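You operate a simulated robot arm through the tools that you are given. There is no shell and no other tool. Be economical: measure what you need, move in short steps, check, and stop when the job is done.

Carry out the task below with a simulated robot arm. There is one attempt and no reset: what you move stays moved.

JOB
Skim the foam off the stock, then ladle the pink bowl a third full.
Fine: skimmer back in the tool pot, red ladle back in the blue pot; the purple bowl stays empty.

Only the result counts: the job must be done as asked and must still hold three seconds after the hand-in. Knocking over, shifting, dropping, spilling or breaking anything else fails it.

ROBOT AND FRAMES
A 6-joint arm with a two-finger parallel gripper, fixed in place. Base frame: the origin is at the foot of the arm, x ahead of it, y to its left, z up; the work surface is at about z = 0.86. Units: m, degrees, N and s.
With the tool pointing down near the work surface it reaches from about 0.26 to 0.68 m from the base axis. Its first joint turns from -66.0 to 66.0 degrees. Payload 2.9 kg.
The tool frame sits at the grasp point between the pads (the TCP): z along the fingers, y along the line on which they close. The tips reach 0.03 m beyond it. The gripper opens to 0.11 m. The fingers are 0.02 m wide and 0.01 m thick; the gripper's body (0.048 by 0.112 m) begins 0.055 m behind the TCP.
Orientation is that of the tool frame in the base frame, as [roll, pitch, yaw] about the fixed x, y, z axes, in that order (R = Rz(yaw) Ry(pitch) Rx(roll)). With the fingers straight down and closing along the base's y, the tool's x points along the base's -x, its y along +y and its z along -z.

CONTROLS
- The arm moves only by the tool servo_tool. Its argument "rows" is a list of rows, each a list of 7 numbers: the shift along the base's x, y, z in m, then the turn, a rotation vector about the base's x, y, z in degrees, then the opening, from 0 (shut) to 1 (fully open). In form: [[dx, dy, dz, wx, wy, wz, jaw], ...]. A call has 1 to 20 rows; each row shifts and turns the commanded pose from where the row before left it. Each row takes 0.2 s and may step no farther than 0.05 m and 8.6 degrees from the row before; otherwise, or with a gripper value out of range, the whole call is refused. Where a pose cannot be reached the arm comes as near as it can. A force on the tool above 70 N (or 10 N above the force at the start of the call, whichever is more), or a blocked arm, ends the call early, and 0.2 s more pass. The fingers move at their own pace (about 0.108 m/s each) and stop on an object; they squeeze with about 37 N. The grip force told is the motor's: it shows also when the fingers shut on nothing. Time passes only in rows, and 0.2 s behind the last, so rows that do not move let the fingers close. The reply holds the time, the measured pose of the TCP, the force on the tool along the base axes, the opening and the grip force, in the units named above and with some noise, with the torque about the TCP (base axes, N m) and any sound that the robot's microphone picked up.
- Cameras (640 x 400 px; columns grow to the right, rows downward): "scene" is fixed at [0.0861, 0.4324, 1.3978]; the picture's right is [-0.75, -0.66, 0.00], its down [-0.32, 0.36, -0.88] and it looks along [0.58, -0.66, -0.48] (base axes); focal length 253 px, centre (320, 200). "wrist" rides on the gripper at [0.072, 0.017, -0.103] in the tool frame; the picture's right is [-0.23, 0.97, 0.00], its down [-0.76, -0.18, -0.62] and it looks along [-0.61, -0.14, 0.78] (tool axes); focal length 222 px, centre (320, 200). There is no depth. A picture from a camera that has moved, and an enlarged one, comes with that camera's place and axes in the base frame and with its lens. The place of the scene camera against the robot may be out by one fixed shift of up to 0.012 m in any direction.
- capture(camera): a new picture of that camera. No time passes.
- inspect(camera, box): a new picture of the part [left, top, right, bottom] of that camera's present view, enlarged. No time passes.
- hand_in(): hands the job in; it is judged then, once.

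Go step by step. Nothing tells you positions but the pictures and the camera data: compare them with the known pose of the tool, close in by small moves and look again before you grip or let go. The budget is 120 turns and 64 pictures, counting those below and the enlarged ones. Unless the task says otherwise, let go and move clear before handing in.

The tools are called after "Request:" by a JSON object that holds its "name" and its "arguments". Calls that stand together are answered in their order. servo_tool: Moves the arm, as the interface text tells. Its arguments: {"type":"object","properties":{"rows":{"type":"array"}},"required":["rows"]} The other tools are called the same way: capture (camera) takes a picture; inspect (camera, box) takes an enlarged picture of a part of a camera's view; hand_in () hands the job in.

At the start:

```text
clock: 0.0
ee_pos: [0.3613, 0.0425, 1.2821]
orientation: [-179.9, 0.0, -180.0]
ft_force: [0.6, 0.0, -0.3]
moment: [-0.01, -0.03, -0.03]
grip_width: 0.1096
grasp_force: 0.1
```

scene: 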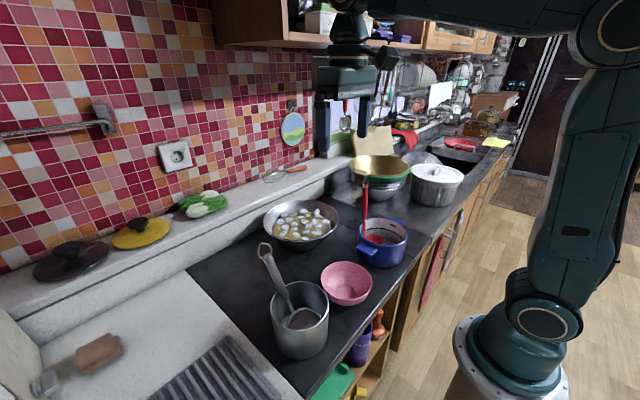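
wrist: 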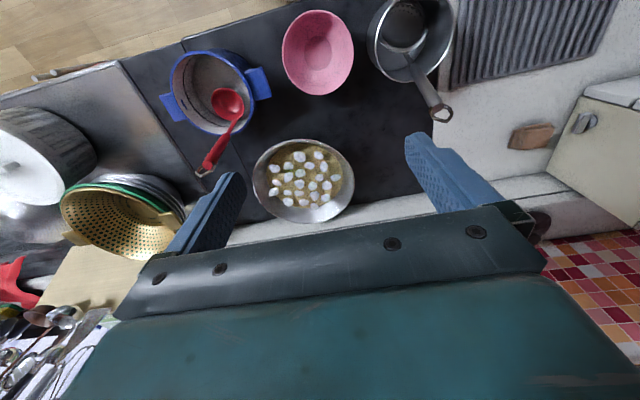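

I see a pan with foam-topped stock, a steel pot with a skimmer, a blue pot with a red ladle and a pink bowl. I'll look closer to locate each of them.

Request:
{"name": "inspect", "arguments": {"camera": "scene", "box": [230, 140, 430, 265]}}

Request:
{"name": "inspect", "arguments": {"camera": "scene", "box": [230, 235, 430, 360]}}

Request:
{"name": "inspect", "arguments": {"camera": "wrist", "box": [140, 0, 460, 200]}}

```text
3.20 times, centred on (330, 202) of scene
camera zoom: at [0.0861, 0.4324, 1.3978], right [-0.75, -0.66, 0.0], down [-0.32, 0.36, -0.88], along [0.58, -0.66, -0.48], focal length 811 px, centre (288, 192)
```

zoom: 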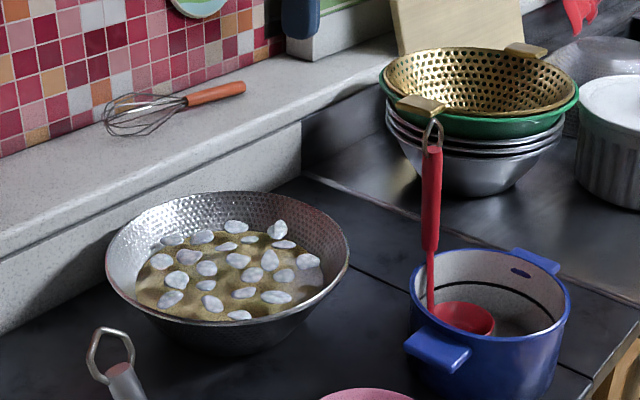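

```text
3.20 times, centred on (330, 298) of scene
camera zoom: at [0.0861, 0.4324, 1.3978], right [-0.75, -0.66, 0.0], down [-0.32, 0.36, -0.88], along [0.58, -0.66, -0.48], focal length 811 px, centre (288, -112)
```

zoom: 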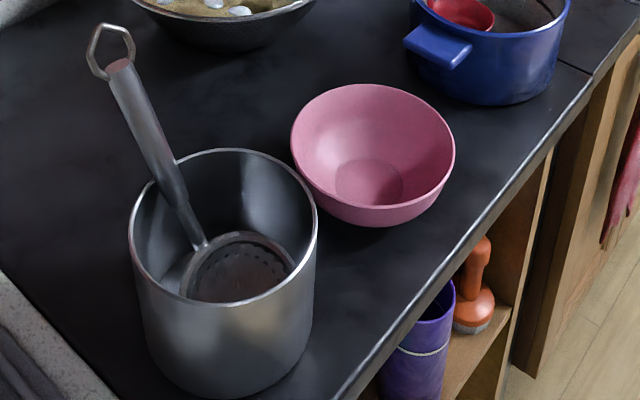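

```text
2.00 times, centred on (300, 100) of wrist
camera zoom: at [0.2897, 0.0588, 1.3857], right [0.23, 0.97, 0.0], down [0.76, -0.18, 0.62], along [0.61, -0.14, -0.78], focal length 444 px, centre (360, 400)
```

zoom: 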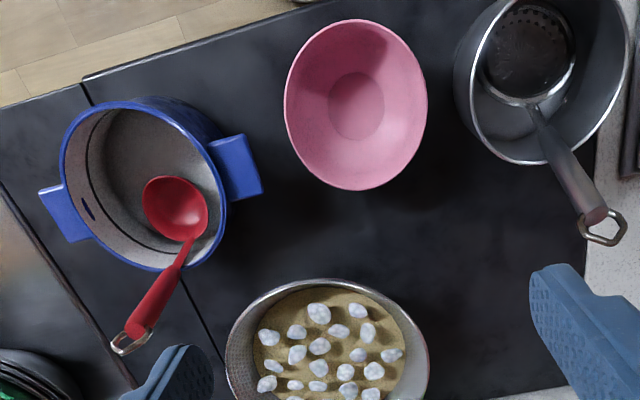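

The skimmer handle's end seems to be near (0.425, 0.206, 1.05), with its pot centred at about (0.345, 0.197). I'll move above it and look.

Request:
{"name": "servo_tool", "arguments": {"rows": [[0.01, 0.04, 0, 0, 0, 0, 1], [0.01, 0.04, -0.02, 0, 0, 0, 1], [0.01, 0.04, -0.03, 0, 0, 0, 1], [0, 0.04, -0.03, 0, 0, 0, 1], [0, 0, 0, 0, 0, 0, 1]]}}

Request:
{"name": "capture", "arguments": {"camera": "wrist"}}

Request:
{"name": "capture", "arguments": {"camera": "scene"}}

```text
refused: row 3 steps farther than a row can; nothing moved
```

```text
58 pictures are left
camera wrist: at [0.2897, 0.0588, 1.3857], right [0.23, 0.97, 0.0], down [0.76, -0.18, 0.62], along [0.61, -0.14, -0.78], focal length 222 px, centre (320, 200)
```

wrist: 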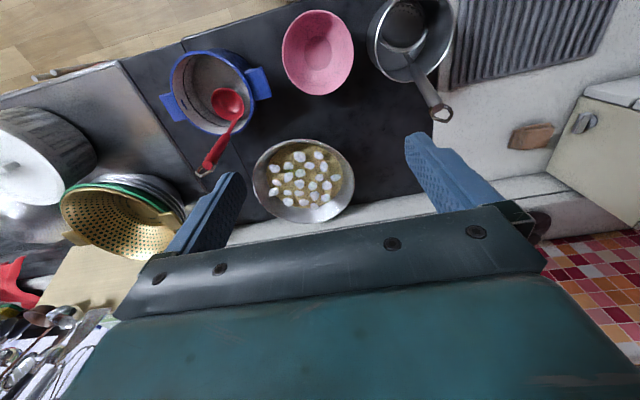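

```text
57 pictures are left
```

scene: 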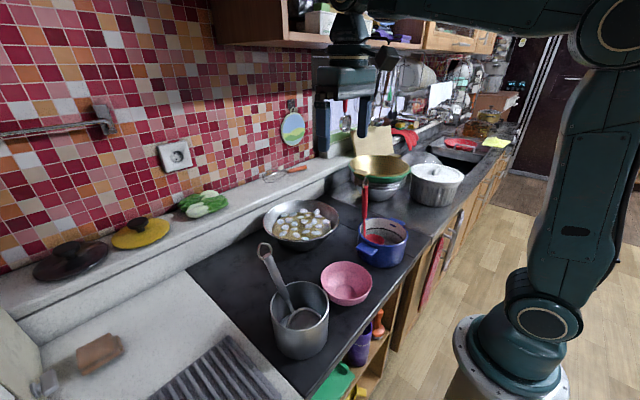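

That move was refused for step size, so I'll repeat it with smaller rows.

Request:
{"name": "servo_tool", "arguments": {"rows": [[0, 0.04, 0, 0, 0, 0, 1], [0, 0.04, -0.02, 0, 0, 0, 1], [0, 0.04, -0.02, 0, 0, 0, 1], [0, 0.04, -0.02, 0, 0, 0, 1], [0, 0, -0.02, 0, 0, 0, 1], [0, 0, 0, 0, 0, 0, 1]]}}

Request:
{"name": "capture", "arguments": {"camera": "wrist"}}

```text
clock: 1.4
ee_pos: [0.3617, 0.2018, 1.2006]
orientation: [-180.0, 0.0, 180.0]
ft_force: [0.0, 0.3, -0.3]
moment: [-0.01, -0.01, -0.01]
grip_width: 0.1099
grasp_force: 0.1
```

```text
56 pictures are left
camera wrist: at [0.2894, 0.2196, 1.3048], right [0.23, 0.97, 0.0], down [0.76, -0.18, 0.62], along [0.61, -0.14, -0.78], focal length 222 px, centre (320, 200)
```

wrist: 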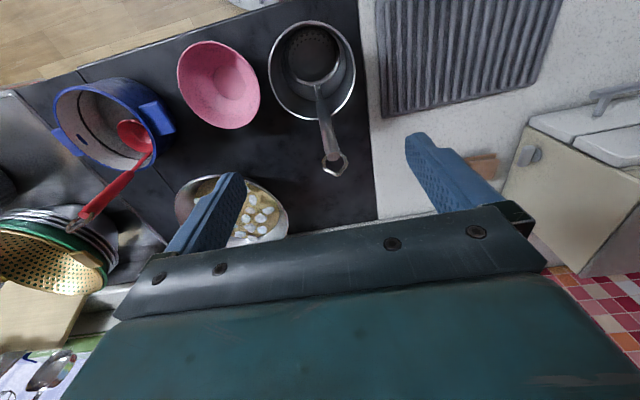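

I need a finer look at the handle's lean before gripping.

Request:
{"name": "inspect", "arguments": {"camera": "wrist", "box": [260, 10, 388, 190]}}

Request:
{"name": "inspect", "arguments": {"camera": "scene", "box": [240, 235, 350, 365]}}

```text
2.22 times, centred on (324, 100) of wrist
camera zoom: at [0.2894, 0.2196, 1.3048], right [0.23, 0.97, 0.0], down [0.76, -0.18, 0.62], along [0.61, -0.14, -0.78], focal length 494 px, centre (311, 422)
```

zoom: 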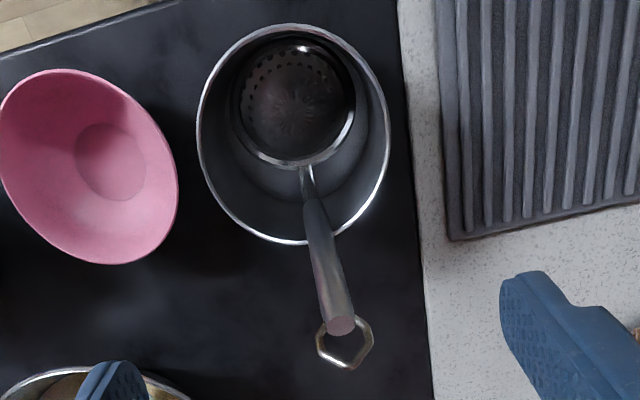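

```text
3.08 times, centred on (295, 300) of scene
camera zoom: at [0.0861, 0.4324, 1.3978], right [-0.75, -0.66, 0.0], down [-0.32, 0.36, -0.88], along [0.58, -0.66, -0.48], focal length 780 px, centre (397, -108)
```

zoom: 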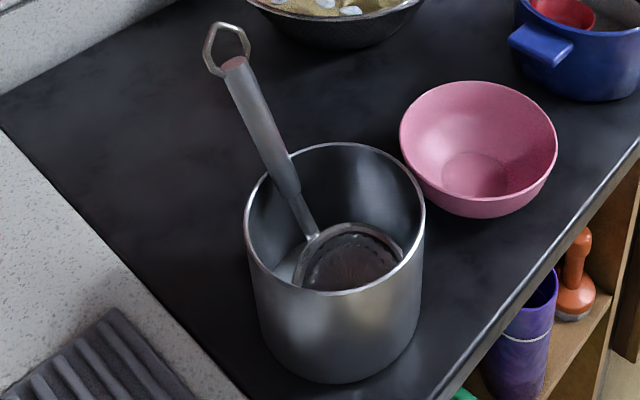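

The skimmer handle leans about 25° toward +x, from (0.381, 0.203, 0.95) to (0.426, 0.206, 1.047). I'll go down astride it and check before closing.

Request:
{"name": "servo_tool", "arguments": {"rows": [[0.03, 0.003, -0.03, 0, 0, 0, 1], [0.024, 0, -0.03, 0, 0, 0, 1], [0, 0, -0.04, 0, 0, 0, 1], [0, 0, -0.04, 0, 0, 0, 1], [0, 0, -0.036, 0, 0, 0, 1], [0, 0, 0, 0, 0, 0, 1]]}}

Request:
{"name": "capture", "arguments": {"camera": "wrist"}}

Request:
{"name": "inspect", "arguments": {"camera": "scene", "box": [220, 200, 380, 365]}}

```text
clock: 2.8
ee_pos: [0.4196, 0.2062, 1.0264]
orientation: [180.0, 0.0, -180.0]
ft_force: [0.0, 0.8, -0.2]
moment: [0.0, -0.01, -0.02]
grip_width: 0.1102
grasp_force: 0.1
```

```text
53 pictures are left
camera wrist: at [0.3472, 0.2228, 1.1309], right [0.23, 0.97, 0.0], down [0.76, -0.18, 0.62], along [0.61, -0.14, -0.78], focal length 222 px, centre (320, 200)
```

wrist: 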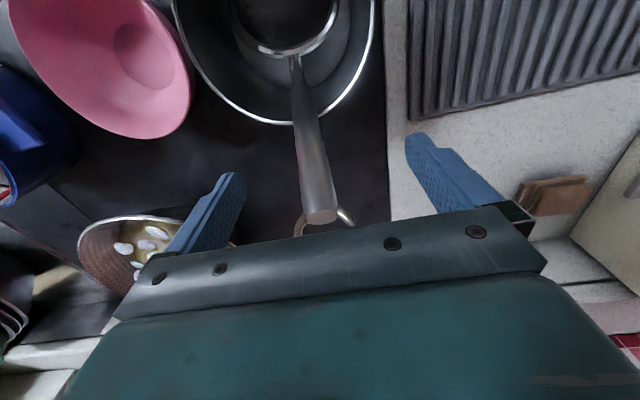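

```text
2.42 times, centred on (300, 282) of scene
camera zoom: at [0.0861, 0.4324, 1.3978], right [-0.75, -0.66, 0.0], down [-0.32, 0.36, -0.88], along [0.58, -0.66, -0.48], focal length 614 px, centre (368, 0)
```

zoom: 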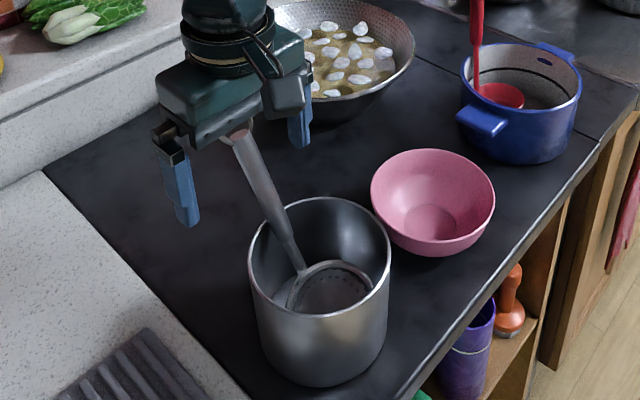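

The handle sits midway between the pads, so I'll shift back slightly and close.

Request:
{"name": "servo_tool", "arguments": {"rows": [[-0.008, 0, -0.002, 0, 0, 0, 1], [0, 0, 0, 0, 0, 0, 0.5], [0, 0, 0, 0, 0, 0, 0], [0, 0, 0, 0, 0, 0, 0], [0, 0, 0, 0, 0, 0, 0], [0, 0, 0, 0, 0, 0, 0]]}}

Request:
{"name": "capture", "arguments": {"camera": "wrist"}}

```text
clock: 4.2
ee_pos: [0.4107, 0.2054, 1.0249]
orientation: [-180.0, 0.1, 180.0]
ft_force: [-2.3, -0.9, 0.2]
moment: [0.0, 0.08, 0.03]
grip_width: 0.02
grasp_force: 36.6
```

```text
51 pictures are left
camera wrist: at [0.338, 0.2227, 1.1286], right [0.23, 0.97, 0.0], down [0.76, -0.18, 0.62], along [0.61, -0.14, -0.78], focal length 222 px, centre (320, 200)
```

wrist: 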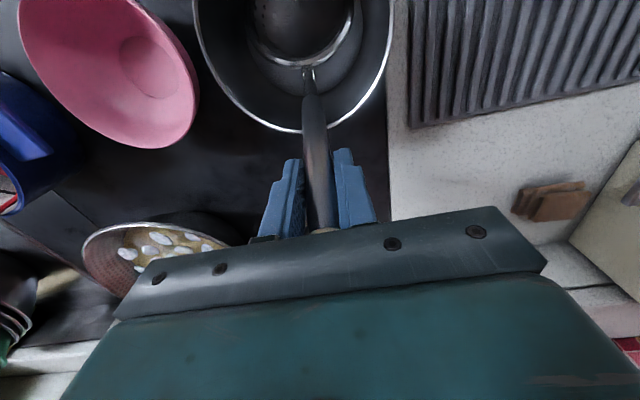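

The skimmer is gripped at 0.02 m wide. I'll lift it straight out, slowly.

Request:
{"name": "servo_tool", "arguments": {"rows": [[0.002, 0, 0.01, 0, 0, 0, 0], [0.002, 0, 0.02, 0, 0, 0, 0], [0.002, 0, 0.03, 0, 0, 0, 0], [0, 0, 0.03, 0, 0, 0, 0], [0, 0, 0.03, 0, 0, 0, 0], [0, 0, 0.03, 0, 0, 0, 0], [0, 0, 0, 0, 0, 0, 0]]}}

Request:
{"name": "capture", "arguments": {"camera": "wrist"}}

Request:
{"name": "inspect", "arguments": {"camera": "scene", "box": [200, 120, 400, 370]}}

```text
clock: 5.8
ee_pos: [0.4133, 0.2055, 1.1741]
orientation: [180.0, -0.1, -180.0]
ft_force: [0.3, 0.9, -1.0]
moment: [0.01, -0.04, 0.03]
grip_width: 0.0201
grasp_force: 36.8
```

```text
50 pictures are left
camera wrist: at [0.3414, 0.2225, 1.2776], right [0.23, 0.97, 0.0], down [0.76, -0.18, 0.62], along [0.61, -0.14, -0.78], focal length 222 px, centre (320, 200)
```

wrist: 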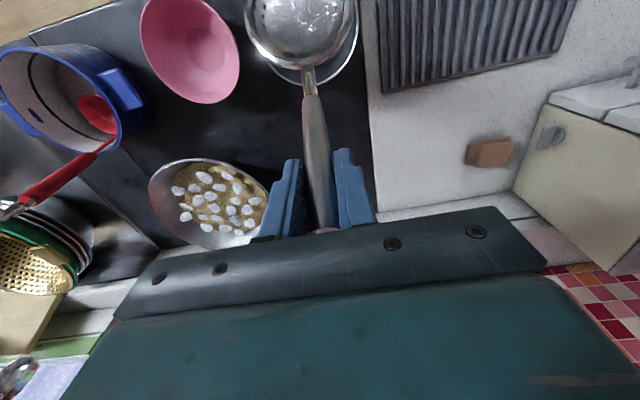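

```text
1.60 times, centred on (300, 245) of scene
camera zoom: at [0.0861, 0.4324, 1.3978], right [-0.75, -0.66, 0.0], down [-0.32, 0.36, -0.88], along [0.58, -0.66, -0.48], focal length 405 px, centre (352, 128)
```

zoom: 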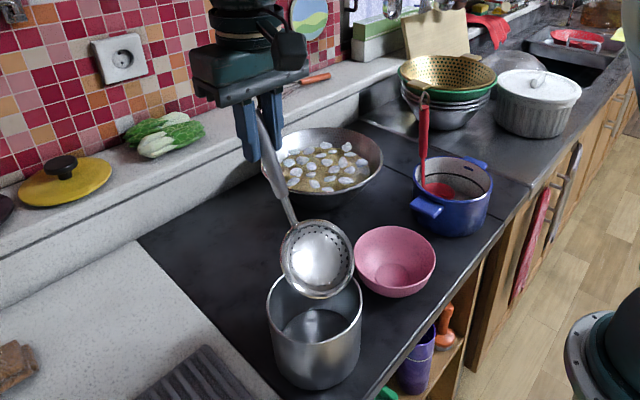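

The skimmer is out. Its shallow, perforated cup lies toward -x from the handle and looks tilted. I'll turn it 90° so the cup points toward -y and carry it to the pan's +y side at a safe height.

Request:
{"name": "servo_tool", "arguments": {"rows": [[0, 0, 0.03, 0, 0, 7.5, 0], [0.015, -0.013, 0, 0, 0, 7.5, 0], [0.015, -0.013, 0, 0, 0, 7.5, 0], [0.015, -0.013, 0, 0, 0, 7.5, 0], [0.015, -0.013, 0, 0, 0, 7.5, 0], [0.015, -0.013, 0, 0, 0, 7.5, 0], [0.015, -0.013, 0, 0, 0, 7.5, 0], [0.015, -0.013, 0, 0, 0, 7.5, 0], [0.015, -0.013, 0, 0, 0, 7.5, 0], [0.015, -0.013, 0, 0, 0, 7.5, 0], [0.014, -0.013, 0, 0, 0, 7.5, 0], [0.013, -0.013, 0, 0, 0, 7.5, 0], [0, 0, 0, 0, 0, 0, 0]]}}

Request:
{"name": "capture", "arguments": {"camera": "wrist"}}

Request:
{"name": "capture", "arguments": {"camera": "scene"}}

```text
clock: 8.6
ee_pos: [0.5727, 0.0618, 1.205]
orientation: [180.0, -0.1, -89.8]
ft_force: [0.3, -0.2, -0.7]
moment: [0.04, 0.01, -0.01]
grip_width: 0.02
grasp_force: 37.3
```

```text
48 pictures are left
camera wrist: at [0.5589, -0.0112, 1.3079], right [-0.97, 0.23, 0.0], down [0.18, 0.76, 0.62], along [0.14, 0.61, -0.78], focal length 222 px, centre (320, 200)
```

wrist: 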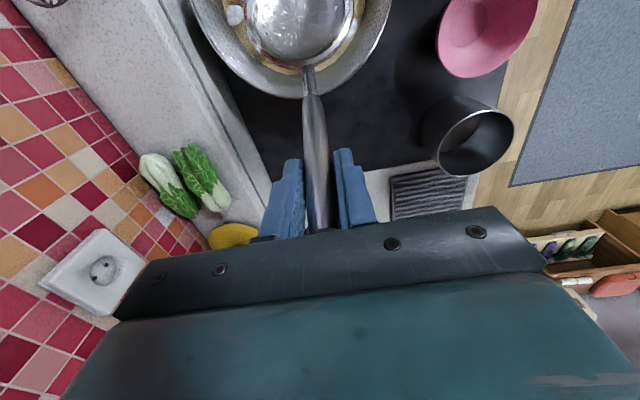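

```text
47 pictures are left
```

scene: 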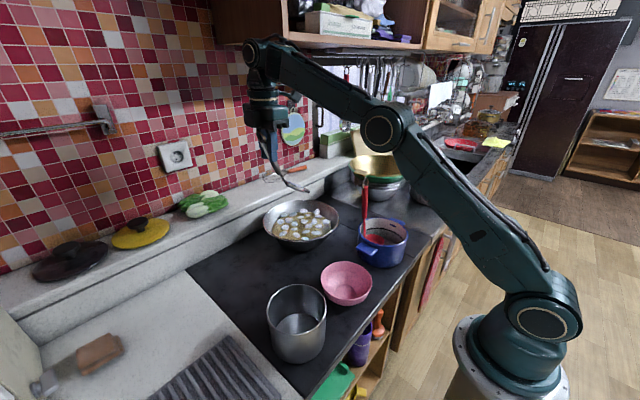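

I'll zoom in on the held skimmer to judge the cup's tilt.

Request:
{"name": "inspect", "arguments": {"camera": "scene", "box": [240, 100, 360, 260]}}

```text
2.50 times, centred on (300, 180) of scene
camera zoom: at [0.0861, 0.4324, 1.3978], right [-0.75, -0.66, 0.0], down [-0.32, 0.36, -0.88], along [0.58, -0.66, -0.48], focal length 633 px, centre (370, 250)
```

zoom: 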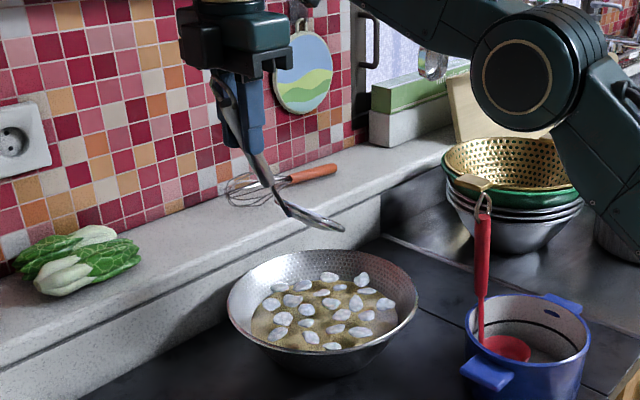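

The cup dips about 30° toward -y, which suits scooping in that direction. I'll lower it to just above the foam on the +y side and check.

Request:
{"name": "servo_tool", "arguments": {"rows": [[0, 0.01, -0.04, 0, 0, 0, 0], [0, 0.01, -0.04, 0, 0, 0, 0], [0, 0, -0.035, 0, 0, 0, 0], [0, 0, 0, 0, 0, 0, 0]]}}

Request:
{"name": "inspect", "arguments": {"camera": "scene", "box": [245, 150, 355, 260]}}

Request:
{"name": "capture", "arguments": {"camera": "wrist"}}

```text
clock: 9.6
ee_pos: [0.5745, 0.0833, 1.0855]
orientation: [180.0, 0.0, -90.0]
ft_force: [0.2, -0.6, -1.8]
moment: [0.04, 0.0, 0.02]
grip_width: 0.02
grasp_force: 37.3
```

```text
3.64 times, centred on (300, 205) of scene
camera zoom: at [0.0861, 0.4324, 1.3978], right [-0.75, -0.66, 0.0], down [-0.32, 0.36, -0.88], along [0.58, -0.66, -0.48], focal length 921 px, centre (393, 182)
```

zoom: 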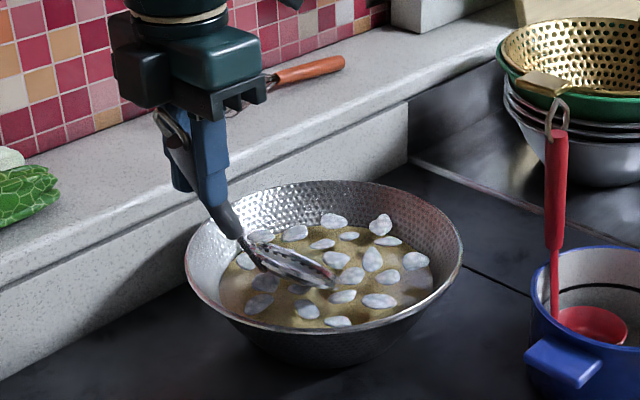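

```text
44 pictures are left
camera wrist: at [0.5598, 0.0107, 1.1899], right [-0.97, 0.23, 0.0], down [0.18, 0.76, 0.62], along [0.14, 0.61, -0.78], focal length 222 px, centre (320, 200)
```

wrist: 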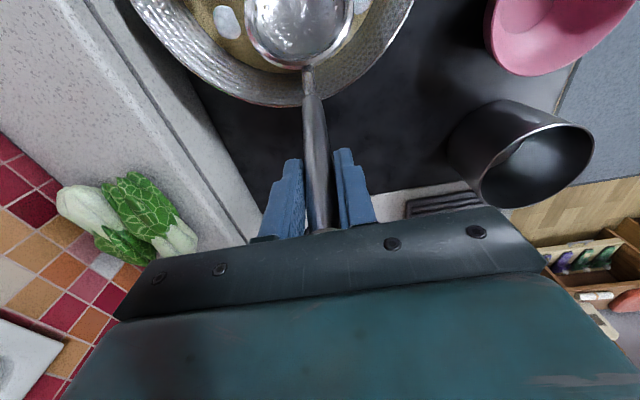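

The cup hovers just above the foam. I'll lower it 0.04 m and look for the waterline.

Request:
{"name": "servo_tool", "arguments": {"rows": [[0, 0, -0.02, 0, 0, 0, 0], [0, 0, -0.015, 0, 0, 0, 0], [0, 0, -0.01, 0, 0, 0, 0], [0, 0, 0, 0, 0, 0, 0]]}}

Request:
{"name": "inspect", "arguments": {"camera": "scene", "box": [245, 180, 355, 260]}}

```text
clock: 10.6
ee_pos: [0.5741, 0.0821, 1.0421]
orientation: [180.0, 0.0, -90.0]
ft_force: [0.1, 0.4, -0.3]
moment: [0.04, -0.03, 0.01]
grip_width: 0.02
grasp_force: 36.9
```

```text
5.00 times, centred on (300, 220) of scene
camera zoom: at [0.0861, 0.4324, 1.3978], right [-0.75, -0.66, 0.0], down [-0.32, 0.36, -0.88], along [0.58, -0.66, -0.48], focal length 1267 px, centre (420, 100)
```

zoom: 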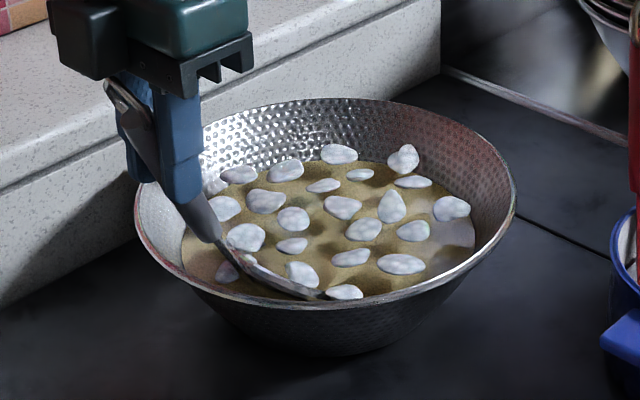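

The leading edge is under the surface. I'll sweep gently toward -y, then level the cup as it lifts.

Request:
{"name": "servo_tool", "arguments": {"rows": [[0, -0.012, 0, 0, 0, 0, 0], [0, -0.012, 0, 0, 0, 0, 0], [0, -0.012, 0, 0, 0, 0, 0], [0, -0.012, 0, 0, 0, 0, 0], [0, -0.012, 0, 0, 0, 0, 0], [0, -0.012, 0, 0, 0, 0, 0], [0, -0.008, 0, 0, 0, 0, 0], [0, 0.013, -0.01, -7.5, 0, 0, 0], [0, 0.013, -0.005, -7.5, 0, 0, 0], [0, 0.013, 0, -7.5, 0, 0, 0], [0, 0.013, 0, -7.5, 0, 0, 0], [0, 0, 0.02, 0, 0, 0, 0], [0, 0, 0, 0, 0, 0, 0]]}}

Request:
{"name": "inspect", "arguments": {"camera": "scene", "box": [235, 160, 365, 260]}}

```text
clock: 13.4
ee_pos: [0.5593, 0.0461, 1.0373]
orientation: [-179.7, -29.9, -90.0]
ft_force: [0.7, -0.5, -1.2]
moment: [0.09, -0.01, 0.0]
grip_width: 0.02
grasp_force: 37.5
out of reach, approached as far as the arm can: row 11, 12
```

```text
4.00 times, centred on (300, 210) of scene
camera zoom: at [0.0861, 0.4324, 1.3978], right [-0.75, -0.66, 0.0], down [-0.32, 0.36, -0.88], along [0.58, -0.66, -0.48], focal length 1013 px, centre (400, 160)
```

zoom: 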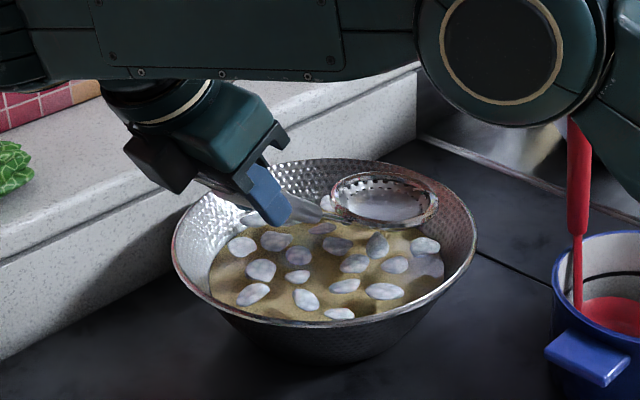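

The arm strained at its reach limit, but the cup is level. I'll look inside it.

Request:
{"name": "capture", "arguments": {"camera": "wrist"}}

Request:
{"name": "capture", "arguments": {"camera": "scene"}}

```text
41 pictures are left
camera wrist: at [0.5427, 0.0352, 1.1641], right [-0.97, 0.19, -0.12], down [0.17, 0.97, 0.16], along [0.15, 0.14, -0.98], focal length 222 px, centre (320, 200)
```

wrist: 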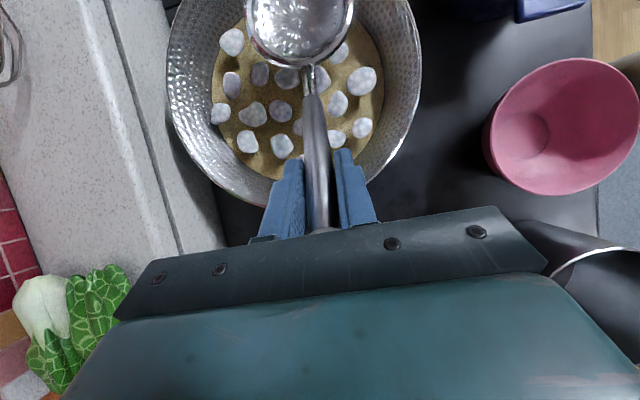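

```text
40 pictures are left
```

scene: 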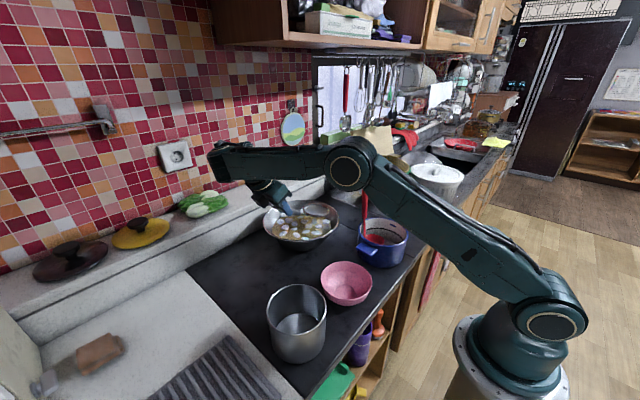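

Request:
{"name": "inspect", "arguments": {"camera": "wrist", "box": [200, 0, 420, 170]}}

Request:
{"name": "inspect", "arguments": {"camera": "scene", "box": [270, 180, 350, 240]}}

```text
2.35 times, centred on (310, 85) of wrist
camera zoom: at [0.5427, 0.0352, 1.1641], right [-0.97, 0.19, -0.12], down [0.17, 0.97, 0.16], along [0.15, 0.14, -0.98], focal length 523 px, centre (344, 471)
```

zoom: 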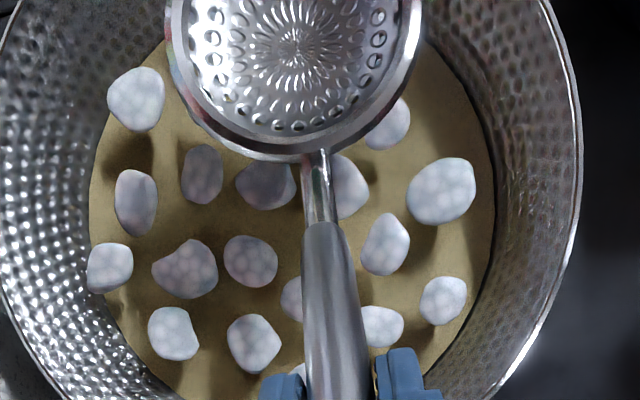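

```text
6.67 times, centred on (310, 210) of scene
camera zoom: at [0.0861, 0.4324, 1.3978], right [-0.75, -0.66, 0.0], down [-0.32, 0.36, -0.88], along [0.58, -0.66, -0.48], focal length 1689 px, centre (387, 133)
```

zoom: 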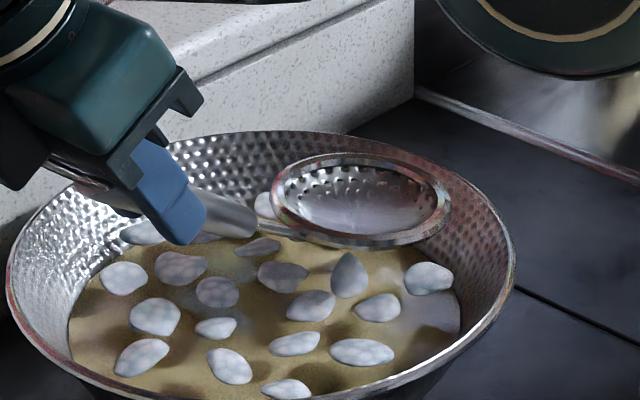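

The cup came up empty because it swept too deep and tilted, and this arm pose is awkward. I'll back out by raising and undoing the tilt, then count the foam.

Request:
{"name": "servo_tool", "arguments": {"rows": [[0, 0, 0.03, 0, 0, 0, 0], [0, 0, 0.03, 0, 0, 0, 0], [0, 0, 0.03, 7.5, 0, 0, 0], [0, 0, 0.02, 7.5, 0, 0, 0], [0, 0, 0.02, 7.5, 0, 0, 0], [0, 0, 0.01, 7.5, 0, 0, 0], [0, 0, 0, 0, 0, 0, 0]]}}

Request:
{"name": "capture", "arguments": {"camera": "scene"}}

Request:
{"name": "inspect", "arguments": {"camera": "scene", "box": [240, 140, 440, 265]}}

```text
clock: 15.0
ee_pos: [0.5252, 0.0341, 1.1431]
orientation: [-179.8, -3.5, -90.0]
ft_force: [0.3, 0.3, -2.1]
moment: [0.0, -0.01, 0.01]
grip_width: 0.0201
grasp_force: 37.6
out of reach, approached as far as the arm can: row 1, 2, 3, 4, 5
```

```text
37 pictures are left
```

scene: 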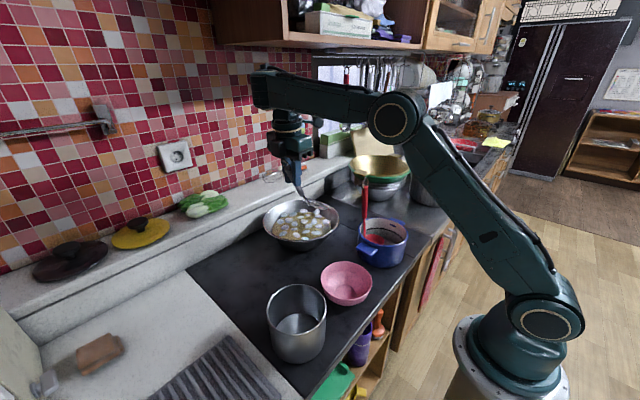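

```text
3.20 times, centred on (340, 202) of scene
camera zoom: at [0.0861, 0.4324, 1.3978], right [-0.75, -0.66, 0.0], down [-0.32, 0.36, -0.88], along [0.58, -0.66, -0.48], focal length 811 px, centre (256, 192)
```

zoom: 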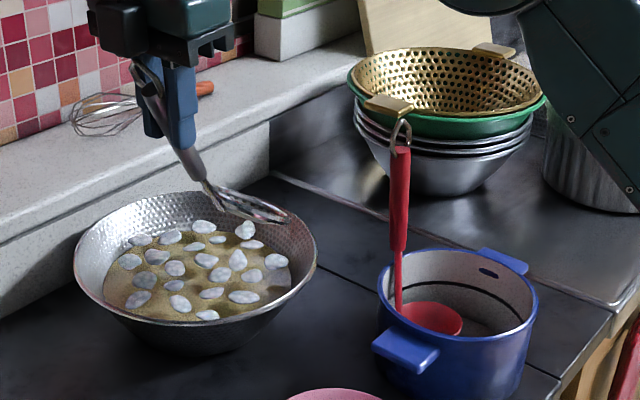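

All 22 foam patches are unchanged, because the cup rim barely dipped below the surface at z ≈ 0.91. I'll settle the pose first and then sweep about 0.02 m deeper.

Request:
{"name": "servo_tool", "arguments": {"rows": [[0, 0.02, 0, 0, 0, 0, 0], [0, 0.02, 0, 0, 0, 0, 0], [0, 0, 0, 0, 0, 0, 0]]}}

```text
clock: 15.8
ee_pos: [0.5242, 0.074, 1.1423]
orientation: [-179.9, -3.6, -89.9]
ft_force: [0.2, 0.0, -0.6]
moment: [0.06, -0.01, 0.02]
grip_width: 0.0201
grasp_force: 36.8
```

Request:
{"name": "servo_tool", "arguments": {"rows": [[0.02, 0, -0.03, 3.6, 0, 0, 0], [0.011, 0, -0.03, 0, 0, 0, 0], [0, 0, -0.03, 0, 0, 0, 0], [0, 0, -0.02, 0, 0, 0, 0], [0, 0, -0.012, 0, 0, 0, 0], [0, 0, 0, 0, 0, 0, 0]]}}

Request:
{"name": "inspect", "arguments": {"camera": "scene", "box": [245, 180, 355, 260]}}

```text
clock: 17.2
ee_pos: [0.5828, 0.0534, 1.0668]
orientation: [-180.0, -0.1, -90.0]
ft_force: [-0.2, 0.3, -0.9]
moment: [0.04, 0.01, -0.02]
grip_width: 0.0202
grasp_force: 36.9
out of reach, approached as far as the arm can: row 1, 2, 3, 4, 5
```

```text
5.00 times, centred on (300, 220) of scene
camera zoom: at [0.0861, 0.4324, 1.3978], right [-0.75, -0.66, 0.0], down [-0.32, 0.36, -0.88], along [0.58, -0.66, -0.48], focal length 1267 px, centre (420, 100)
```

zoom: 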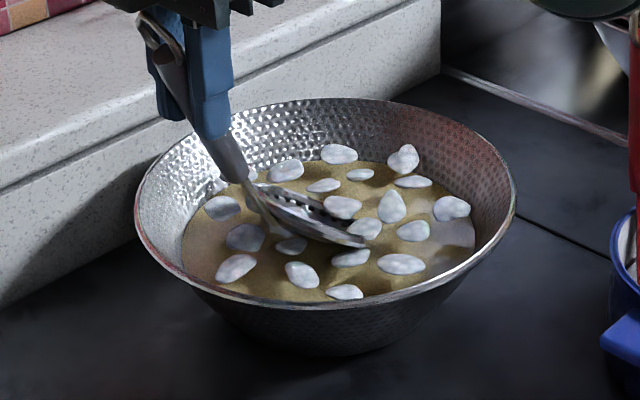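

The solver came up short of the target. I'll nudge toward the intended start point to see if it follows.

Request:
{"name": "servo_tool", "arguments": {"rows": [[0, 0.015, 0, 0, 0, 0, 0], [0, 0.015, -0.01, 0, 0, 0, 0], [0, 0, -0.01, 0, 0, 0, 0], [0, 0, 0, 0, 0, 0, 0]]}}

```text
clock: 18.2
ee_pos: [0.5883, 0.0832, 1.0485]
orientation: [-179.9, -0.1, -90.0]
ft_force: [-0.8, -0.2, -1.6]
moment: [0.03, 0.02, 0.02]
grip_width: 0.0198
grasp_force: 36.4
out of reach, approached as far as the arm can: row 3
```

Small moves mostly work, but the arm is drifting near some limit. I'll raise to the earlier good pose and look at the arm.

Request:
{"name": "servo_tool", "arguments": {"rows": [[0, 0, 0.03, 0, 0, 0, 0], [0, 0, 0.03, 0, 0, 0, 0], [0, 0, 0.03, 0, 0, 0, 0], [0, 0, 0.03, 0, 0, 0, 0], [-0.014, -0.02, 0.03, 0, 0, 0, 0], [0, 0, 0, 0, 0, 0, 0]]}}

Request:
{"name": "capture", "arguments": {"camera": "scene"}}

```text
clock: 19.6
ee_pos: [0.573, 0.0609, 1.1991]
orientation: [-179.9, -0.1, -90.1]
ft_force: [-0.9, 0.1, -0.2]
moment: [0.03, -0.02, 0.01]
grip_width: 0.0203
grasp_force: 37.5
```

```text
34 pictures are left
```

scene: 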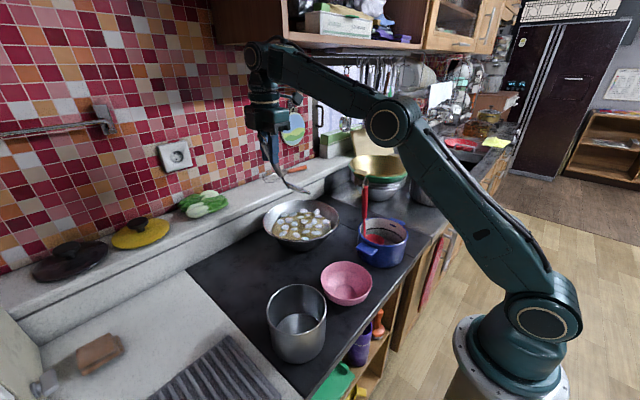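

The arm looks as it did at first. I'll retrace the original descent that worked.

Request:
{"name": "servo_tool", "arguments": {"rows": [[0, 0.01, -0.035, 0, 0, 0, 0], [0, 0.01, -0.035, 0, 0, 0, 0], [0, 0, -0.035, 0, 0, 0, 0], [0, 0, -0.02, 0, 0, 0, 0], [0, 0, -0.015, 0, 0, 0, 0], [0, 0, -0.01, 0, 0, 0, 0], [0, 0, -0.01, 0, 0, 0, 0], [0, 0, 0, 0, 0, 0, 0]]}}

Request:
{"name": "inspect", "arguments": {"camera": "scene", "box": [245, 180, 355, 260]}}

```text
clock: 21.4
ee_pos: [0.573, 0.0813, 1.0387]
orientation: [-179.8, -0.1, -90.0]
ft_force: [0.3, -0.6, -0.6]
moment: [0.02, -0.01, 0.02]
grip_width: 0.02
grasp_force: 37.2
```

```text
5.00 times, centred on (300, 220) of scene
camera zoom: at [0.0861, 0.4324, 1.3978], right [-0.75, -0.66, 0.0], down [-0.32, 0.36, -0.88], along [0.58, -0.66, -0.48], focal length 1267 px, centre (420, 100)
```

zoom: 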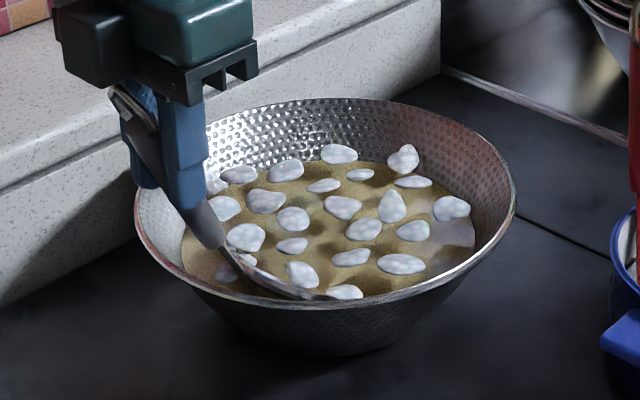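

The pose is good and the cup is now among the foam. I'll go 0.015 m deeper, sweep toward -y and look before lifting.

Request:
{"name": "servo_tool", "arguments": {"rows": [[0, 0, -0.008, 0, 0, 0, 0], [0, 0, -0.007, 0, 0, 0, 0], [0, -0.008, 0, 0, 0, 0, 0], [0, -0.008, 0, 0, 0, 0, 0], [0, -0.008, 0, 0, 0, 0, 0], [0, -0.008, 0, 0, 0, 0, 0], [0, -0.008, 0, 0, 0, 0, 0], [0, 0, 0, 0, 0, 0, 0]]}}

Request:
{"name": "inspect", "arguments": {"camera": "scene", "box": [245, 180, 355, 260]}}

```text
clock: 23.2
ee_pos: [0.5736, 0.0437, 1.0242]
orientation: [-179.8, 0.0, -90.1]
ft_force: [0.2, -1.2, -0.6]
moment: [0.04, 0.0, 0.0]
grip_width: 0.0204
grasp_force: 37.4
```

```text
5.00 times, centred on (300, 220) of scene
camera zoom: at [0.0861, 0.4324, 1.3978], right [-0.75, -0.66, 0.0], down [-0.32, 0.36, -0.88], along [0.58, -0.66, -0.48], focal length 1267 px, centre (420, 100)
```

zoom: 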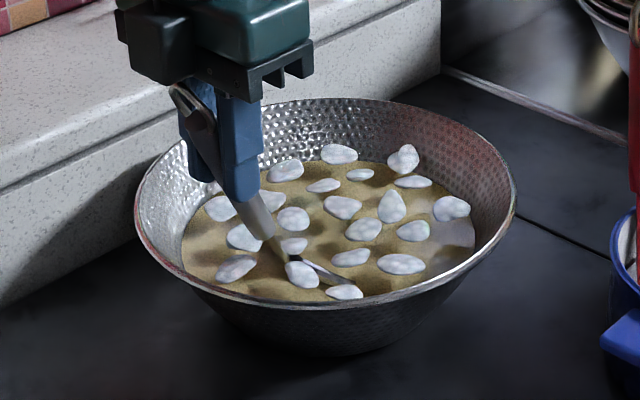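

The cup is under the surface with foam above it. I'll lift straight up slowly to see whether it catches any.

Request:
{"name": "servo_tool", "arguments": {"rows": [[0, 0, 0.01, 0, 0, 0, 0], [0, 0, 0.01, 0, 0, 0, 0], [0, 0, 0.01, 0, 0, 0, 0], [0, 0, 0.01, 0, 0, 0, 0], [0, 0, 0.01, 0, 0, 0, 0], [0, 0, 0.015, 0, 0, 0, 0], [0, 0, 0, 0, 0, 0, 0]]}}

Request:
{"name": "inspect", "arguments": {"camera": "scene", "box": [245, 180, 355, 260]}}

```text
clock: 24.8
ee_pos: [0.5731, 0.0421, 1.0896]
orientation: [-179.8, -0.1, -90.0]
ft_force: [0.2, 0.0, -0.8]
moment: [0.04, 0.01, 0.03]
grip_width: 0.0201
grasp_force: 36.9
```

```text
5.00 times, centred on (300, 220) of scene
camera zoom: at [0.0861, 0.4324, 1.3978], right [-0.75, -0.66, 0.0], down [-0.32, 0.36, -0.88], along [0.58, -0.66, -0.48], focal length 1267 px, centre (420, 100)
```

zoom: 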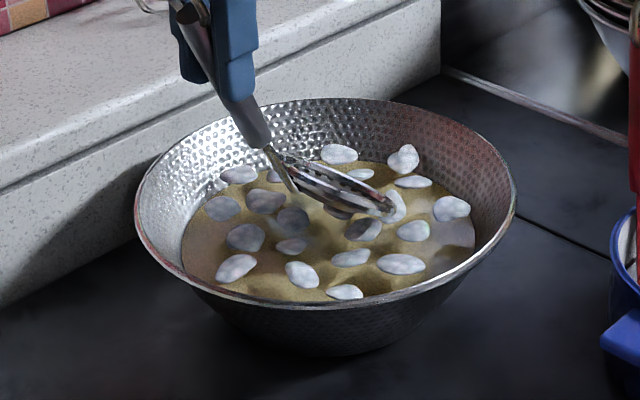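

The tilted cup catches nothing, so it probably has to be level under the foam. I'll rise and turn the cup to point toward +x, where levelling suits the arm better.

Request:
{"name": "servo_tool", "arguments": {"rows": [[0, 0, 0.04, 0, 0, 0, 0], [0, 0, 0.04, 0, 0, 0, 0], [0, 0, 0.03, 0, 0, 7.5, 0], [-0.01, -0.005, 0, 0, 0, 7.5, 0], [-0.01, -0.005, 0, 0, 0, 7.5, 0], [-0.01, -0.005, 0, 0, 0, 7.5, 0], [-0.01, -0.005, 0, 0, 0, 7.5, 0], [-0.01, -0.005, 0, 0, 0, 7.5, 0], [-0.01, -0.005, 0, 0, 0, 7.5, 0], [-0.01, -0.01, 0, 0, 0, 7.5, 0], [-0.01, -0.01, 0, 0, 0, 7.5, 0], [-0.01, -0.01, 0, 0, 0, 7.5, 0], [-0.015, -0.01, 0, 0, 0, 7.5, 0], [-0.01, -0.01, 0, 0, 0, 7.5, 0], [0, 0, 0, 0, 0, 0, 0]]}}

Request:
{"name": "capture", "arguments": {"camera": "scene"}}

```text
clock: 28.0
ee_pos: [0.4634, -0.0368, 1.2038]
orientation: [-179.1, 0.2, 0.1]
ft_force: [-0.1, 0.5, -0.7]
moment: [-0.05, 0.04, 0.0]
grip_width: 0.0201
grasp_force: 36.8
out of reach, approached as far as the arm can: row 14
```

```text
30 pictures are left
```

scene: 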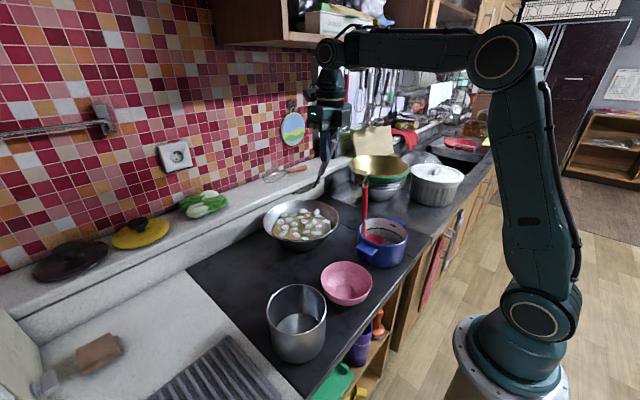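

The last joint is near its limit here. I'll back the yaw off 15°, tilt the cup up about 18° and descend to just above the pan.

Request:
{"name": "servo_tool", "arguments": {"rows": [[0, 0.01, 0, 0, 0, -7.5, 0], [0.004, 0.017, 0, 0, 0, -7.5, 0], [0, 0, 0, -1.55, -5.8, 0, 0], [0, 0, 0, -1.55, -5.8, 0, 0], [0, 0, 0, -1.55, -5.8, 0, 0], [0, 0, -0.04, 0, 0, 0, 0], [0, 0, -0.04, 0, 0, 0, 0], [0, 0, -0.04, 0, 0, 0, 0], [0, 0, -0.03, 0, 0, 0, 0], [0, 0, 0, 0, 0, 0, 0]]}}

Request:
{"name": "inspect", "arguments": {"camera": "scene", "box": [245, 150, 385, 260]}}

Request:
{"name": "capture", "arguments": {"camera": "wrist"}}

```text
clock: 30.2
ee_pos: [0.4652, -0.0089, 1.0546]
orientation: [-179.7, -18.2, -15.1]
ft_force: [-1.2, -0.2, -0.3]
moment: [0.02, 0.09, 0.04]
grip_width: 0.0199
grasp_force: 36.9
```

```text
3.64 times, centred on (315, 205) of scene
camera zoom: at [0.0861, 0.4324, 1.3978], right [-0.75, -0.66, 0.0], down [-0.32, 0.36, -0.88], along [0.58, -0.66, -0.48], focal length 921 px, centre (338, 182)
```

zoom: 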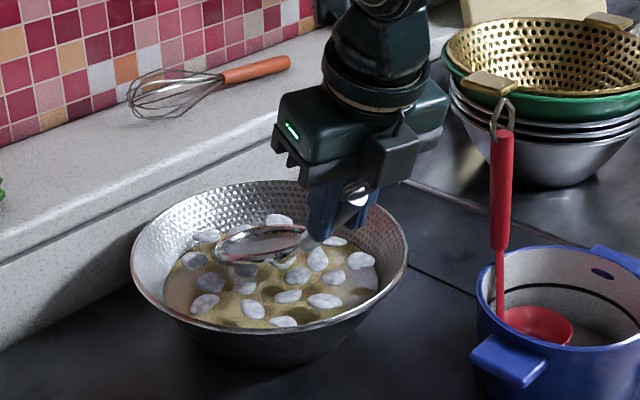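

```text
28 pictures are left
camera wrist: at [0.4979, -0.0354, 1.1742], right [-0.46, -0.89, -0.07], down [-0.84, 0.41, 0.36], along [-0.29, 0.23, -0.93], focal length 222 px, centre (320, 200)
```

wrist: 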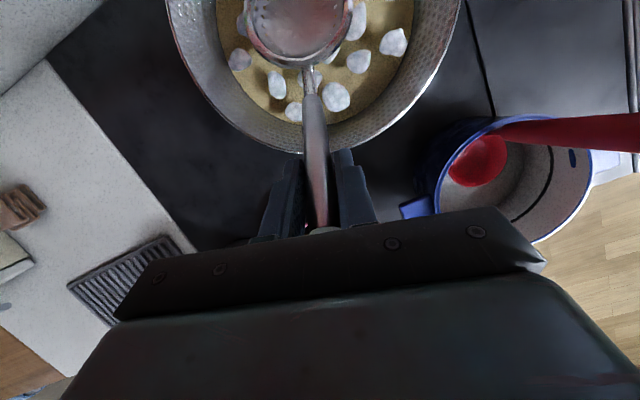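

The cup is nearly level over the pan centre. I'll lower it 0.06 m, pause, then lift slowly.

Request:
{"name": "servo_tool", "arguments": {"rows": [[0, 0, -0.02, 0, 0, 0, 0], [0, 0, -0.02, 0, 0, 0, 0], [0, 0, -0.012, 0, 0, 0, 0], [0, 0, -0.008, 0, 0, 0, 0], [0, 0, 0, 0, 0, 0, 0], [0, 0, 0, 0, 0, 0, 0], [0, 0, 0.01, 0, 0, 0, 0], [0, 0, 0.01, 0, 0, 0, 0], [0, 0, 0.01, 0, 0, 0, 0], [0, 0, 0.01, 0, 0, 0, 0], [0, 0, 0.01, 0, 0, 0, 0], [0, 0, 0.01, 0, 0, 0, 0], [0, 0, 0, 0, 0, 0, 0]]}}

Request:
{"name": "inspect", "arguments": {"camera": "scene", "box": [245, 150, 385, 260]}}

```text
clock: 33.0
ee_pos: [0.4645, -0.0091, 1.0552]
orientation: [-179.8, -18.1, -15.0]
ft_force: [0.2, 0.3, -0.9]
moment: [-0.03, 0.06, 0.03]
grip_width: 0.02
grasp_force: 37.2
```

```text
3.64 times, centred on (315, 205) of scene
camera zoom: at [0.0861, 0.4324, 1.3978], right [-0.75, -0.66, 0.0], down [-0.32, 0.36, -0.88], along [0.58, -0.66, -0.48], focal length 921 px, centre (338, 182)
```

zoom: 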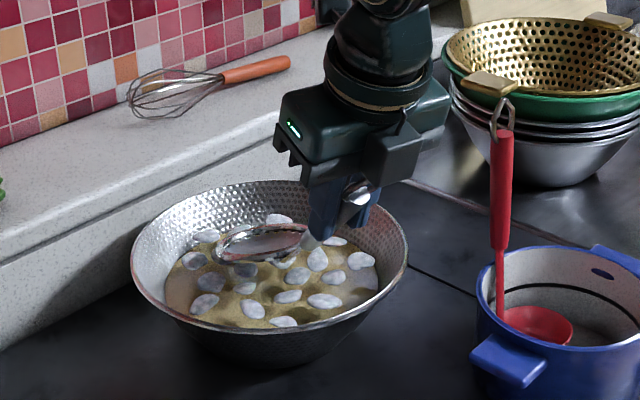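

No catch again. I'll dip a bit deeper and look while it is submerged.

Request:
{"name": "servo_tool", "arguments": {"rows": [[0, 0, -0.03, 0, 0, 0, 0], [0, 0, -0.025, 0, 0, 0, 0], [0, 0, -0.01, 0, 0, 0, 0], [0, 0, -0.008, 0, 0, 0, 0], [0, 0, 0, 0, 0, 0, 0]]}}

Request:
{"name": "inspect", "arguments": {"camera": "scene", "box": [250, 180, 360, 260]}}

Request:
{"name": "inspect", "arguments": {"camera": "wrist", "box": [160, 0, 480, 200]}}

```text
clock: 34.2
ee_pos: [0.4659, -0.0097, 0.9805]
orientation: [-179.8, -18.4, -15.0]
ft_force: [-1.6, 1.3, 8.5]
moment: [-0.29, -1.0, 0.03]
grip_width: 0.0202
grasp_force: 36.9
```

```text
5.00 times, centred on (305, 220) of scene
camera zoom: at [0.0858, 0.4324, 1.3978], right [-0.75, -0.66, 0.0], down [-0.32, 0.36, -0.88], along [0.58, -0.66, -0.48], focal length 1267 px, centre (395, 100)
```

zoom: 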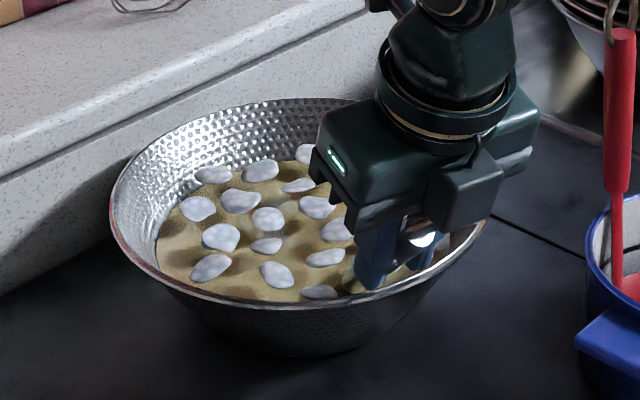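

```text
2.00 times, centred on (320, 100) of wrist
camera zoom: at [0.4975, -0.0361, 1.1026], right [-0.46, -0.89, -0.08], down [-0.84, 0.41, 0.35], along [-0.28, 0.23, -0.93], focal length 444 px, centre (320, 400)
```

zoom: 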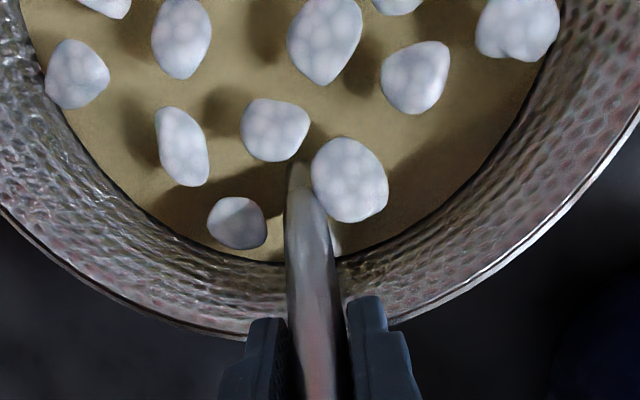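

The cup is fully under the foam now and just touching the bottom. I'll lift slowly from this depth.

Request:
{"name": "servo_tool", "arguments": {"rows": [[0, 0, 0.006, 0, 0, 0, 0], [0, 0, 0.008, 0, 0, 0, 0], [0, 0, 0.008, 0, 0, 0, 0], [0, 0, 0.008, 0, 0, 0, 0], [0, 0, 0.008, 0, 0, 0, 0], [0, 0, 0.008, 0, 0, 0, 0], [0, 0, 0.008, 0, 0, 0, 0], [0, 0, 0.008, 0, 0, 0, 0], [0, 0, 0.01, 0, 0, 0, 0], [0, 0, 0, 0, 0, 0, 0]]}}

Request:
{"name": "inspect", "arguments": {"camera": "wrist", "box": [160, 0, 480, 200]}}

```text
clock: 36.4
ee_pos: [0.4653, -0.0101, 1.0532]
orientation: [-179.9, -18.2, -15.0]
ft_force: [-0.3, 0.7, -0.9]
moment: [0.01, 0.1, 0.0]
grip_width: 0.0203
grasp_force: 36.9
```

```text
2.00 times, centred on (320, 100) of wrist
camera zoom: at [0.4975, -0.0362, 1.1741], right [-0.46, -0.89, -0.07], down [-0.84, 0.41, 0.36], along [-0.29, 0.23, -0.93], focal length 444 px, centre (320, 400)
```

zoom: 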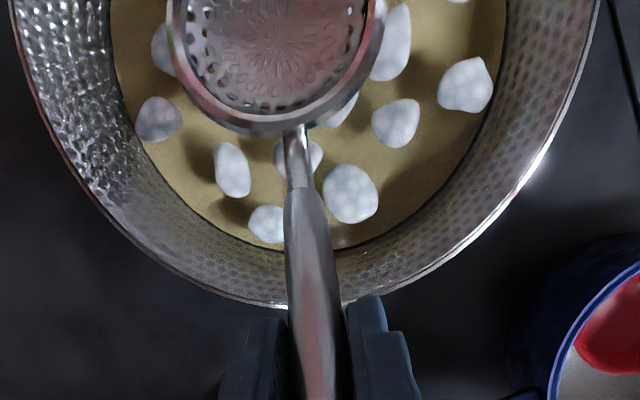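

The cup is empty, so a plain lift doesn't collect foam. Next I'll try skimming: a slow sweep just below the surface, then a gentle lift.

Request:
{"name": "servo_tool", "arguments": {"rows": [[-0.039, 0.01, 0, 0, 0, 0, 0], [0, 0, -0.025, 0, 0, 0, 0], [0, 0, -0.02, 0, 0, 0, 0], [0, 0, -0.006, 0, 0, 0, 0], [0.0097, -0.0026, 0, 0, 0, 0, 0], [0.0097, -0.0026, 0, 0, 0, 0, 0], [0.0097, -0.0026, 0, 0, 0, 0, 0], [0.0097, -0.0026, 0, 0, 0, 0, 0], [0.0097, -0.0026, 0, 0, 0, 0, 0], [0.0097, -0.0026, 0, 0, 0, 0, 0], [0.0097, -0.0026, 0, 0, 0, 0, 0], [0, 0, 0, 0, 0, 0, 0]]}}

Request:
{"name": "inspect", "arguments": {"camera": "scene", "box": [250, 180, 360, 260]}}

Request:
{"name": "inspect", "arguments": {"camera": "wrist", "box": [160, 0, 480, 200]}}

```text
clock: 39.0
ee_pos: [0.4945, -0.0183, 1.0018]
orientation: [-179.9, -18.1, -14.9]
ft_force: [-0.1, 0.3, -0.1]
moment: [0.03, 0.05, 0.0]
grip_width: 0.0202
grasp_force: 37.2
```

```text
5.00 times, centred on (305, 220) of scene
camera zoom: at [0.0861, 0.4324, 1.3978], right [-0.75, -0.66, 0.0], down [-0.32, 0.36, -0.88], along [0.58, -0.66, -0.48], focal length 1267 px, centre (395, 100)
```

zoom: 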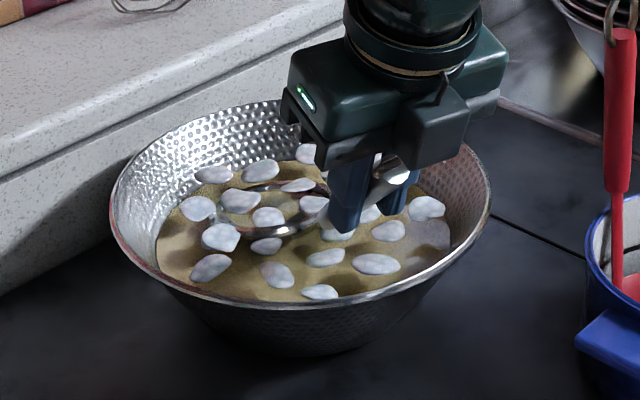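

```text
2.00 times, centred on (320, 100) of wrist
camera zoom: at [0.5265, -0.0446, 1.1237], right [-0.46, -0.89, -0.07], down [-0.84, 0.41, 0.36], along [-0.29, 0.23, -0.93], focal length 444 px, centre (320, 400)
```

zoom: 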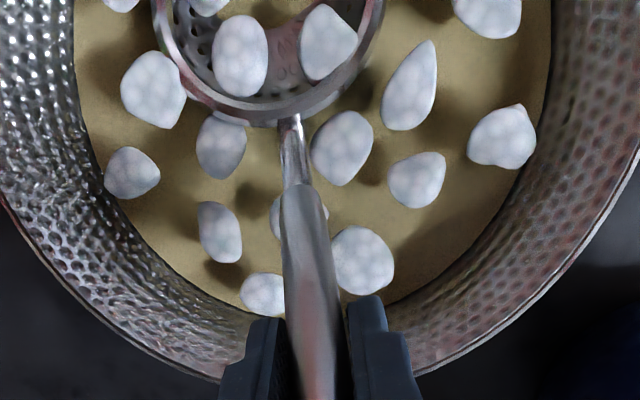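

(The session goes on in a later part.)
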